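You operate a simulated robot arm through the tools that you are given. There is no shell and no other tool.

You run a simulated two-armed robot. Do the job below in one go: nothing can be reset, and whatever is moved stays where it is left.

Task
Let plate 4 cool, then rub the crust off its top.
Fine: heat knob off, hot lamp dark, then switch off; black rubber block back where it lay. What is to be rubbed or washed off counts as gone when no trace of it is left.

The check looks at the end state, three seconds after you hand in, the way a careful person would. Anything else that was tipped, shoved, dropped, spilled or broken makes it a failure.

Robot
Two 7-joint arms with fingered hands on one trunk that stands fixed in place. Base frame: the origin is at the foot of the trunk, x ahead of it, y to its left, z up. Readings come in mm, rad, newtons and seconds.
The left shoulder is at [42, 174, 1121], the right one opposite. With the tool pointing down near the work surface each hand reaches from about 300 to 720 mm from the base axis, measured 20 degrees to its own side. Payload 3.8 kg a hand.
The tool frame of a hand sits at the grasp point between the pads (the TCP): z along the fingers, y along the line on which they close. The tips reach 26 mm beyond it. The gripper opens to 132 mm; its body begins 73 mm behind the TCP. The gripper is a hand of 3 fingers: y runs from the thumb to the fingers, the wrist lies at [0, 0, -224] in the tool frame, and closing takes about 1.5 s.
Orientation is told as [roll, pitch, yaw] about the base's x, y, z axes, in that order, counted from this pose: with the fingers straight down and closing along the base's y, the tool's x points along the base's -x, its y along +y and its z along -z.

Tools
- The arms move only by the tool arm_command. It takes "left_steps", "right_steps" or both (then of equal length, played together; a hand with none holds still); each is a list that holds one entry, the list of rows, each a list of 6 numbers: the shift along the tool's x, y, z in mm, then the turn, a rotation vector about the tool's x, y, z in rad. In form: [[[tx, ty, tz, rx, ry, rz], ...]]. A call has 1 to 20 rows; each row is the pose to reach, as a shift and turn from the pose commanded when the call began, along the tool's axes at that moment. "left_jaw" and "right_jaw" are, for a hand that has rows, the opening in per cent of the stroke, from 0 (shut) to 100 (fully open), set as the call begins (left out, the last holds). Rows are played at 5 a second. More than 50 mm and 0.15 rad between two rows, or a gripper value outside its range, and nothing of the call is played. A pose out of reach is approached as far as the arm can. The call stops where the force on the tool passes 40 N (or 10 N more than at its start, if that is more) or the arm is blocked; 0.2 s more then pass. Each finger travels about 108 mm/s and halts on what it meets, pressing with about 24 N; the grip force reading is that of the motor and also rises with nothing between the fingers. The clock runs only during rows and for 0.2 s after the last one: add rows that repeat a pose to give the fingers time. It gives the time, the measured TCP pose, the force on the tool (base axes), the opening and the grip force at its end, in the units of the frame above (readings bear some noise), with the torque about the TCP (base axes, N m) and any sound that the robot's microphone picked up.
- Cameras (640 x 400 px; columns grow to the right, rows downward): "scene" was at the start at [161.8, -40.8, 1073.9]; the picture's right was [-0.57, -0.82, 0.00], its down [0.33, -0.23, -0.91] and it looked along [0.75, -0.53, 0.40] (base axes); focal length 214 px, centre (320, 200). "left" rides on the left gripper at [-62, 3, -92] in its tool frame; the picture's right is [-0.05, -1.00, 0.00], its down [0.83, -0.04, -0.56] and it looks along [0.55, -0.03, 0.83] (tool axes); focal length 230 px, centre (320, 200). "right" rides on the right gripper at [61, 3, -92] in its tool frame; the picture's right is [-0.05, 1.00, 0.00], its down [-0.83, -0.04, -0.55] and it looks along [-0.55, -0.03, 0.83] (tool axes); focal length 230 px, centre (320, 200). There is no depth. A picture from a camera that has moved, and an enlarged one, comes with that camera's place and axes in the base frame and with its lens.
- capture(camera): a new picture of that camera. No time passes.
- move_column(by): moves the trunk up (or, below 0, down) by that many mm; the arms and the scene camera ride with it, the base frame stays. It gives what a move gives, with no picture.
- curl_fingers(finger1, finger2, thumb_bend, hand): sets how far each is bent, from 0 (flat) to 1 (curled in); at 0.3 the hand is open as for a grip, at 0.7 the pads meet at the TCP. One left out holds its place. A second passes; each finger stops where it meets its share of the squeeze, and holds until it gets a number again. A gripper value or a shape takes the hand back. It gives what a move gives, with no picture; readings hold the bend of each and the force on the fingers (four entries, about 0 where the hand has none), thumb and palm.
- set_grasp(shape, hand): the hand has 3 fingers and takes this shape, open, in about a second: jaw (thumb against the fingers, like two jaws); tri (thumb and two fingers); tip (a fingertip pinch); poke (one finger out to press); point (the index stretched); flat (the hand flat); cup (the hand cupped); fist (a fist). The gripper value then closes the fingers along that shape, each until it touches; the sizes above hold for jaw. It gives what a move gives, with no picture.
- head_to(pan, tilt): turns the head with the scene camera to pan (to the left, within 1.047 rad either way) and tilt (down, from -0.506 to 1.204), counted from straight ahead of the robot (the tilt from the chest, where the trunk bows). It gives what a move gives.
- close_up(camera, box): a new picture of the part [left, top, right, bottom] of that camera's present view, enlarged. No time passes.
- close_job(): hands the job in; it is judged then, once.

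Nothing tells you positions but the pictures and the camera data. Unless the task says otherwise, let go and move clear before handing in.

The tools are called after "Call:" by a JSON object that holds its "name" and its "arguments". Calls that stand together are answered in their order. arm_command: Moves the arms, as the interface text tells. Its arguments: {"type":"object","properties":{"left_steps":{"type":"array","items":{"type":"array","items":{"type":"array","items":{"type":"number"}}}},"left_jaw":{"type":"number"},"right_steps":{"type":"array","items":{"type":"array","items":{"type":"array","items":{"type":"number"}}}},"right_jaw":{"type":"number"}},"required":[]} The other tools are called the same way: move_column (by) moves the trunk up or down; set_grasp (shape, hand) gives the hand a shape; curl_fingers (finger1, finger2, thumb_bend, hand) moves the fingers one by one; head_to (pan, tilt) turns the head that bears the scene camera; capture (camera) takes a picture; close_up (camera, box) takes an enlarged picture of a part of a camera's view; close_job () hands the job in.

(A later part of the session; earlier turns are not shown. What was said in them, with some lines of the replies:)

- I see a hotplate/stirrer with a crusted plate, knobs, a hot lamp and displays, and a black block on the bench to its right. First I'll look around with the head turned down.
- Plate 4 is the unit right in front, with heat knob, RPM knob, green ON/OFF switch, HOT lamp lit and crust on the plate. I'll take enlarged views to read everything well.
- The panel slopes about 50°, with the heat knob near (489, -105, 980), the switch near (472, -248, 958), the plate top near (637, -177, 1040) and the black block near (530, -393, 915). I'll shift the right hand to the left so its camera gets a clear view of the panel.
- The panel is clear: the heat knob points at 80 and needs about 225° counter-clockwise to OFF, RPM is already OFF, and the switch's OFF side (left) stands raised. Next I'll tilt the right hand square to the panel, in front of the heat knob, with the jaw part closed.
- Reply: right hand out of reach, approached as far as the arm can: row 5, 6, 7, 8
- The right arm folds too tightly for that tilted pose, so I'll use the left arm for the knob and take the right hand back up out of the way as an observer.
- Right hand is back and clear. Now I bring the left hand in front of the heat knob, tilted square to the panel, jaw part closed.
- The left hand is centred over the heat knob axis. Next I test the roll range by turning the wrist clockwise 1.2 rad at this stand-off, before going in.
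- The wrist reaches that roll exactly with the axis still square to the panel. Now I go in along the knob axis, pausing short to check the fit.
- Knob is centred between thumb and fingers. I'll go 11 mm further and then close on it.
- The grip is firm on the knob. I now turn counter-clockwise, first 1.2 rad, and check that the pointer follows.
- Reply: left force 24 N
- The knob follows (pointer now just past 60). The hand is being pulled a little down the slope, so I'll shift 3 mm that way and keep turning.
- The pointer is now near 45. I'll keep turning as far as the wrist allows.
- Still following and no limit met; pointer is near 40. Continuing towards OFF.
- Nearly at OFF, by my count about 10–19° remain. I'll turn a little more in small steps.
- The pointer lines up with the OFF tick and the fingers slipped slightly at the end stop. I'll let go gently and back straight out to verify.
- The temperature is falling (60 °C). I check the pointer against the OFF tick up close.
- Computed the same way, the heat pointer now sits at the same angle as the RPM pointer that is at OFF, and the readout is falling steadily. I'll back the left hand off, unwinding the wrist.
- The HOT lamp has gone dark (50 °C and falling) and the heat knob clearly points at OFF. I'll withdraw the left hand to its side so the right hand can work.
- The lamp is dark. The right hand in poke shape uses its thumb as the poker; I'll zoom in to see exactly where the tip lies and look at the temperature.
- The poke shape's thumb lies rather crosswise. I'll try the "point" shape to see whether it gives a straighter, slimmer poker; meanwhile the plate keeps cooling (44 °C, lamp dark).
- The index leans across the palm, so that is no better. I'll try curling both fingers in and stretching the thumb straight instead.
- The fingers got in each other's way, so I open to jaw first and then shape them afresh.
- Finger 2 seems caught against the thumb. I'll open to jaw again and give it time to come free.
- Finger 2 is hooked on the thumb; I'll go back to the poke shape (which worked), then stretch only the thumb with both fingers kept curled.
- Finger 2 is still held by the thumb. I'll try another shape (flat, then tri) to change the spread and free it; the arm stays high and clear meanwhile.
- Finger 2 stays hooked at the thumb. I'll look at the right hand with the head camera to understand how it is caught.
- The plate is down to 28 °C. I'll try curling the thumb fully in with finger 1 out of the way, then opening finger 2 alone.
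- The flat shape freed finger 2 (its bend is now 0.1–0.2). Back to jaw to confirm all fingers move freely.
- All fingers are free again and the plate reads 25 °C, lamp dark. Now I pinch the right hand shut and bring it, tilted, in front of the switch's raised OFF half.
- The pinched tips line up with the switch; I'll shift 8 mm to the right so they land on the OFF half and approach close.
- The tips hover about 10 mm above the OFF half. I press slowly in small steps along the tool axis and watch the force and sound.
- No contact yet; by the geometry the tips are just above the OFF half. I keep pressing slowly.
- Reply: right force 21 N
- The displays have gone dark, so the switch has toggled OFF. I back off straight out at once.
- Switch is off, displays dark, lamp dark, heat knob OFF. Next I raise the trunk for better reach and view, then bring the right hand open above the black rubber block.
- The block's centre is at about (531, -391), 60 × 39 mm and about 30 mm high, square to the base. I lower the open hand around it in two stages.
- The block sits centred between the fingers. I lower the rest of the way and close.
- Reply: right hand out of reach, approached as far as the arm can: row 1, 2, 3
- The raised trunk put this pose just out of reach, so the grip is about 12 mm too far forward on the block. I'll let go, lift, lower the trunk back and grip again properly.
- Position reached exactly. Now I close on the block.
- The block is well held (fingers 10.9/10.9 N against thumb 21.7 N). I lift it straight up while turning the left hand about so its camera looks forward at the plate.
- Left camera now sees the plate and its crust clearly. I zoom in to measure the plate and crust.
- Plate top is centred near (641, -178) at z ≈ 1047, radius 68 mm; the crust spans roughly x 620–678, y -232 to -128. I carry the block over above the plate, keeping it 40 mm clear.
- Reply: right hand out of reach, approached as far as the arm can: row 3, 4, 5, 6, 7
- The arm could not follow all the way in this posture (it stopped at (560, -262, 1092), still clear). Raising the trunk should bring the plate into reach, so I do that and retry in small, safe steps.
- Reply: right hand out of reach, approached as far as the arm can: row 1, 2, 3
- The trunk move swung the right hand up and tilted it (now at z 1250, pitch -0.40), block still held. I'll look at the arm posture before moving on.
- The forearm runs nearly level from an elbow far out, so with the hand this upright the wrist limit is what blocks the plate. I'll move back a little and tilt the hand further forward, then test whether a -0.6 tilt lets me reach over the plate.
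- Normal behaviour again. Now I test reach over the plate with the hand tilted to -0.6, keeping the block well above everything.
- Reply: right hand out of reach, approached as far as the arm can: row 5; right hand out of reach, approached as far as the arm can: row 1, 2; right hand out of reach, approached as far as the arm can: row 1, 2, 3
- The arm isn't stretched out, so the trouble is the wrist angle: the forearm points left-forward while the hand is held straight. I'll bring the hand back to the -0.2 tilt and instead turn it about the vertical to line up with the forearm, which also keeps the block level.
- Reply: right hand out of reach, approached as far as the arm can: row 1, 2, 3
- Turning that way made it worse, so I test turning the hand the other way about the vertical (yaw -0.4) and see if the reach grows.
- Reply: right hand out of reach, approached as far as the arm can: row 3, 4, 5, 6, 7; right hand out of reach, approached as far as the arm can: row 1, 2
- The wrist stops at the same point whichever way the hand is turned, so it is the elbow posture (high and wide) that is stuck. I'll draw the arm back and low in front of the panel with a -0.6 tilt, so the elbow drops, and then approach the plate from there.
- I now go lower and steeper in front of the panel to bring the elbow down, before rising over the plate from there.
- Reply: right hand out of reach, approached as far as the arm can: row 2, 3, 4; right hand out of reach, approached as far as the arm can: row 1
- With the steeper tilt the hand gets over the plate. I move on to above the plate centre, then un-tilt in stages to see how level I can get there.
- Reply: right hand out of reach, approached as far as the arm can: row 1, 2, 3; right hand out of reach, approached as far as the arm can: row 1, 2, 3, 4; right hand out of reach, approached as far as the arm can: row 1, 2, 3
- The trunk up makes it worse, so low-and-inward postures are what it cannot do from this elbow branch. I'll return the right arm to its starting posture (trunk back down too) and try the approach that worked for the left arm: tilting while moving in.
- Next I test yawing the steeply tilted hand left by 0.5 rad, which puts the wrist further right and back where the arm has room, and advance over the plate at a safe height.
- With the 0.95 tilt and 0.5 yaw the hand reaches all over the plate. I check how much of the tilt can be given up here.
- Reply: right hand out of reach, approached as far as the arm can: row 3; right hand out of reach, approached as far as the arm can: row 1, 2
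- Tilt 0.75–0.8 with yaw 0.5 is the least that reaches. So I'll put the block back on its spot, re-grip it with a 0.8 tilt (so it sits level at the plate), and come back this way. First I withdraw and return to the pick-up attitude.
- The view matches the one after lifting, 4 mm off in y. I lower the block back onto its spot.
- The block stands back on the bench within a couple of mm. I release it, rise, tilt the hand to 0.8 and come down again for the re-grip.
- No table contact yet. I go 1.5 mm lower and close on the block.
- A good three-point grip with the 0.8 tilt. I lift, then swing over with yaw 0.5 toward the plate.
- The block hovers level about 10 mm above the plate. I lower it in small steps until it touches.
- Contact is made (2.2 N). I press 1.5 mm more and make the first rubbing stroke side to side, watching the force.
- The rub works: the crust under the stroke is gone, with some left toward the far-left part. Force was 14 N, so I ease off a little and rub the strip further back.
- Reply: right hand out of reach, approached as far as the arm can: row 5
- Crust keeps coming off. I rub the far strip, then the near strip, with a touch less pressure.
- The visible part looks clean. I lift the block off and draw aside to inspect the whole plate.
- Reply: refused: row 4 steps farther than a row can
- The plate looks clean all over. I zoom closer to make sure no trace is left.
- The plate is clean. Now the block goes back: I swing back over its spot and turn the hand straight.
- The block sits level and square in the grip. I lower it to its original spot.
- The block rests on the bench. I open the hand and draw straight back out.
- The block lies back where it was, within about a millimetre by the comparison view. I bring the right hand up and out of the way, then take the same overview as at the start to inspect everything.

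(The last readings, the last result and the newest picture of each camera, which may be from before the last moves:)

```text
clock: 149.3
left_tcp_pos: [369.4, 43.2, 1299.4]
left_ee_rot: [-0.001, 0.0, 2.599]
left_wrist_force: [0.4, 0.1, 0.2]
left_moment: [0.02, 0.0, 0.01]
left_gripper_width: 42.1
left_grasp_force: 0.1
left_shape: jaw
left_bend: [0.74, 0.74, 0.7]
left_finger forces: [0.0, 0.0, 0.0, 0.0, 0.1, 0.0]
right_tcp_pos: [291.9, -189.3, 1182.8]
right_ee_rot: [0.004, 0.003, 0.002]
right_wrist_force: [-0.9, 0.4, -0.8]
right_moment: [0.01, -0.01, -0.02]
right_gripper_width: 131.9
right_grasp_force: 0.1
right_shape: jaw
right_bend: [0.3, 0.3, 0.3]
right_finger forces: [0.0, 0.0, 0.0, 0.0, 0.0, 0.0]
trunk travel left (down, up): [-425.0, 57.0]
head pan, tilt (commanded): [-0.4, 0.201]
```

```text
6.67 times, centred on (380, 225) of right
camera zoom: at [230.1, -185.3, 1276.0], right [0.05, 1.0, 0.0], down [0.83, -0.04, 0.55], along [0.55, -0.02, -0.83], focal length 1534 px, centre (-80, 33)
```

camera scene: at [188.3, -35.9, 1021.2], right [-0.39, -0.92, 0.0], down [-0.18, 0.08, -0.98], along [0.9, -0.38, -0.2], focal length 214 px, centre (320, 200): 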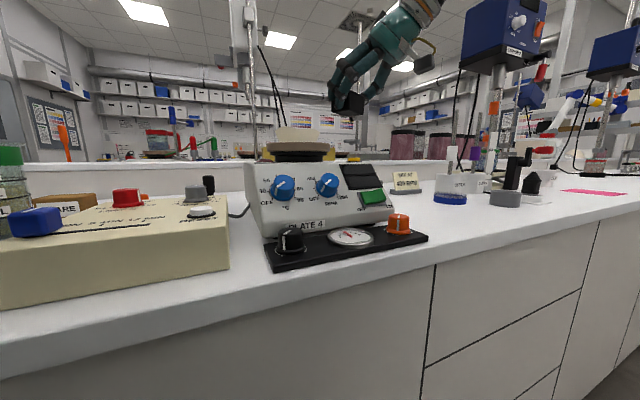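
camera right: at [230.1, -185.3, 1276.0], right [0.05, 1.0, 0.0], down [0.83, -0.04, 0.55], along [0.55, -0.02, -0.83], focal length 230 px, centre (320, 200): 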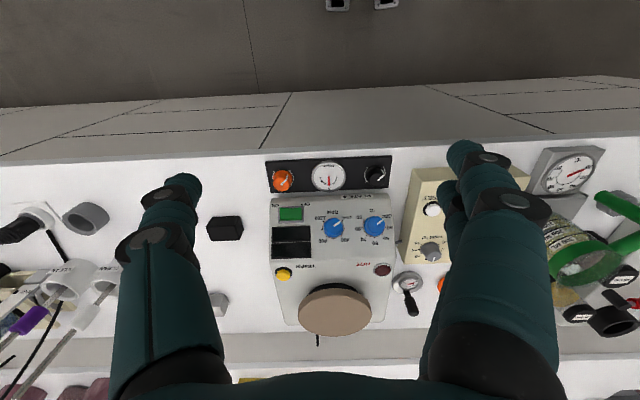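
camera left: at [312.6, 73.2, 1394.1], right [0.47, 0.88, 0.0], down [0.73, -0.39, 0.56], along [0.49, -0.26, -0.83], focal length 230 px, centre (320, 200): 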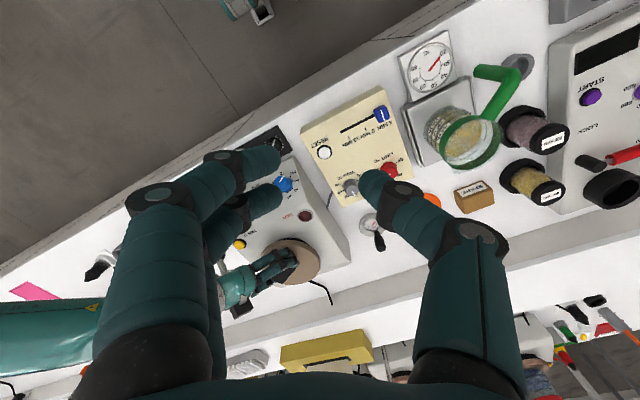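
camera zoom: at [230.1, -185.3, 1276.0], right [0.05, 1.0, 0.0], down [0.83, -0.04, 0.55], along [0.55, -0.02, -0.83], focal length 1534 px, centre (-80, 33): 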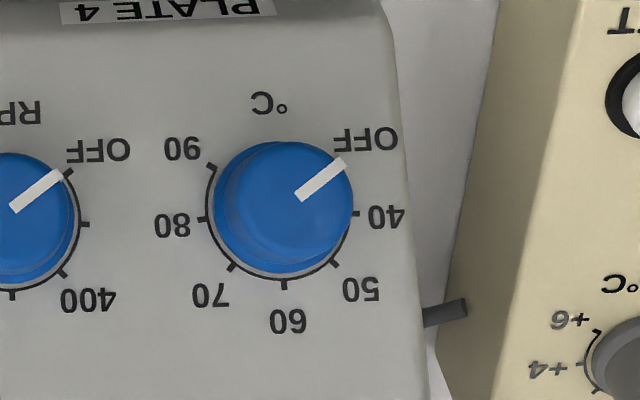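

Everything looks right: plate clean, HOT lamp dark, switch OFF, heat pointer on OFF, block in place. One last fine look at the plate, and I move the right hand back clear.

Call:
{"name": "close_up", "arguments": {"camera": "right", "box": [295, 285, 375, 340]}}

Call:
{"name": "arm_command", "arguments": {"right_steps": [[[0, -35, -14, 0, 0, 0], [0, -70, -28, 0, 0, 0], [0, -105, -42, 0, 0, 0], [0, -140, -57, 0, 0, 0], [0, -140, -57, 0, 0, 0]]]}}

Call:
{"name": "capture", "arguments": {"camera": "scene"}}

Call:
{"name": "close_up", "arguments": {"camera": "scene", "box": [200, 60, 460, 260]}}

Call:
{"name": "capture", "arguments": {"camera": "right"}}

```text
7.27 times, centred on (335, 312) of right
camera zoom: at [230.1, -185.3, 1276.0], right [0.05, 1.0, 0.0], down [0.83, -0.04, 0.55], along [0.55, -0.02, -0.83], focal length 1673 px, centre (211, -618)
```

zoom: 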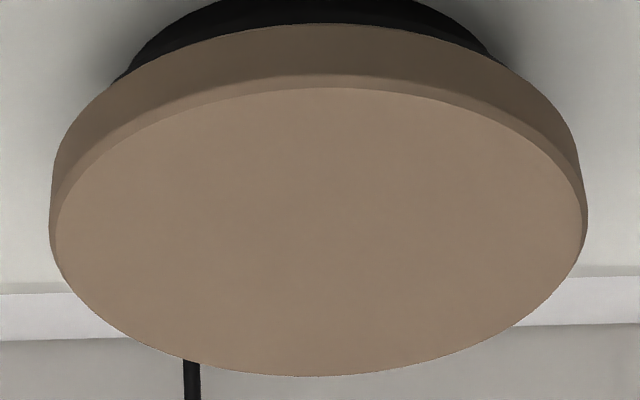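

```text
clock: 150.5
left_tcp_pos: [367.4, 45.0, 1300.4]
left_ee_rot: [0.002, -0.001, 2.601]
left_wrist_force: [-0.8, 0.8, -0.2]
left_moment: [0.0, -0.02, 0.0]
left_gripper_width: 41.9
left_grasp_force: 0.2
left_shape: jaw
left_bend: [0.74, 0.74, 0.7]
left_finger forces: [0.0, 0.0, 0.0, 0.0, 0.0, 0.0]
right_tcp_pos: [292.5, -332.1, 1241.5]
right_ee_rot: [0.0, 0.002, 0.003]
right_wrist_force: [0.4, -0.1, -0.1]
right_moment: [0.01, 0.02, 0.01]
right_gripper_width: 132.0
right_grasp_force: 0.2
right_shape: jaw
right_bend: [0.3, 0.3, 0.3]
right_finger forces: [0.0, 0.0, 0.0, 0.0, 0.0, 0.0]
trunk travel left (down, up): [-425.0, 57.0]
head pan, tilt (commanded): [-0.4, 0.201]
```

```text
taken
camera scene: at [188.6, -35.3, 1021.1], right [-0.39, -0.92, 0.0], down [-0.18, 0.08, -0.98], along [0.9, -0.38, -0.2], focal length 214 px, centre (320, 200)
```

scene: 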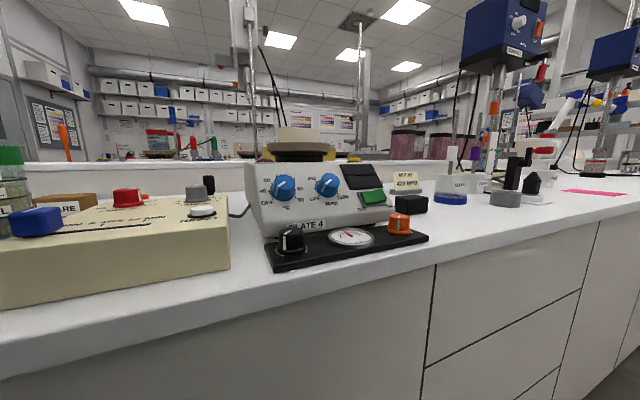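

```text
2.00 times, centred on (330, 160) of scene
camera zoom: at [188.6, -35.3, 1021.1], right [-0.39, -0.92, 0.0], down [-0.18, 0.08, -0.98], along [0.9, -0.38, -0.2], focal length 429 px, centre (300, 280)
```

zoom: 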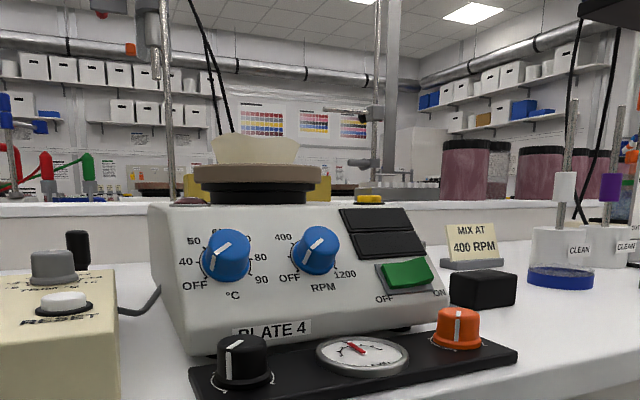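

```text
taken
camera right: at [231.0, -326.7, 1333.6], right [0.05, 1.0, 0.0], down [0.83, -0.04, 0.55], along [0.55, -0.03, -0.83], focal length 230 px, centre (320, 200)
```

right: 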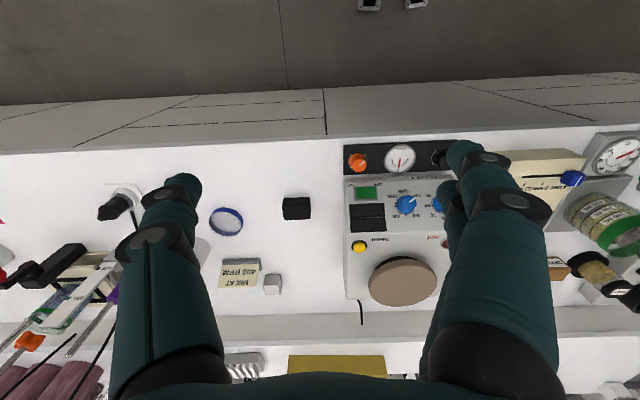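

The plate is clean, the heat knob is at OFF, the HOT lamp is dark and the switch is off. The block is back in its place, nothing else was shifted, and both hands are clear, so I hand the job in.

Call:
{"name": "close_job", "arguments": {}}

```text
The job is handed in.
```

Plate 4 is cooled, its top is rubbed clean, and the job is handed in.

- **Cooling:** I turned the heat knob to OFF and waited. The hot lamp went dark at about 50 °C, and the display read about 24 °C before I pressed the switch off.
- **Crust:** I rubbed the top with the black rubber block in overlapping strokes. The close-up views afterwards show no trace left.
- **Block:** It is back where it lay, within about 1–2 mm by comparing the before and after pictures.
- **Everything else:** The before and after pictures show nothing else moved, and both hands are clear.

The right arm could not reach the plate from its first grip on the block. I set the block down near its place and gripped it again before rubbing.
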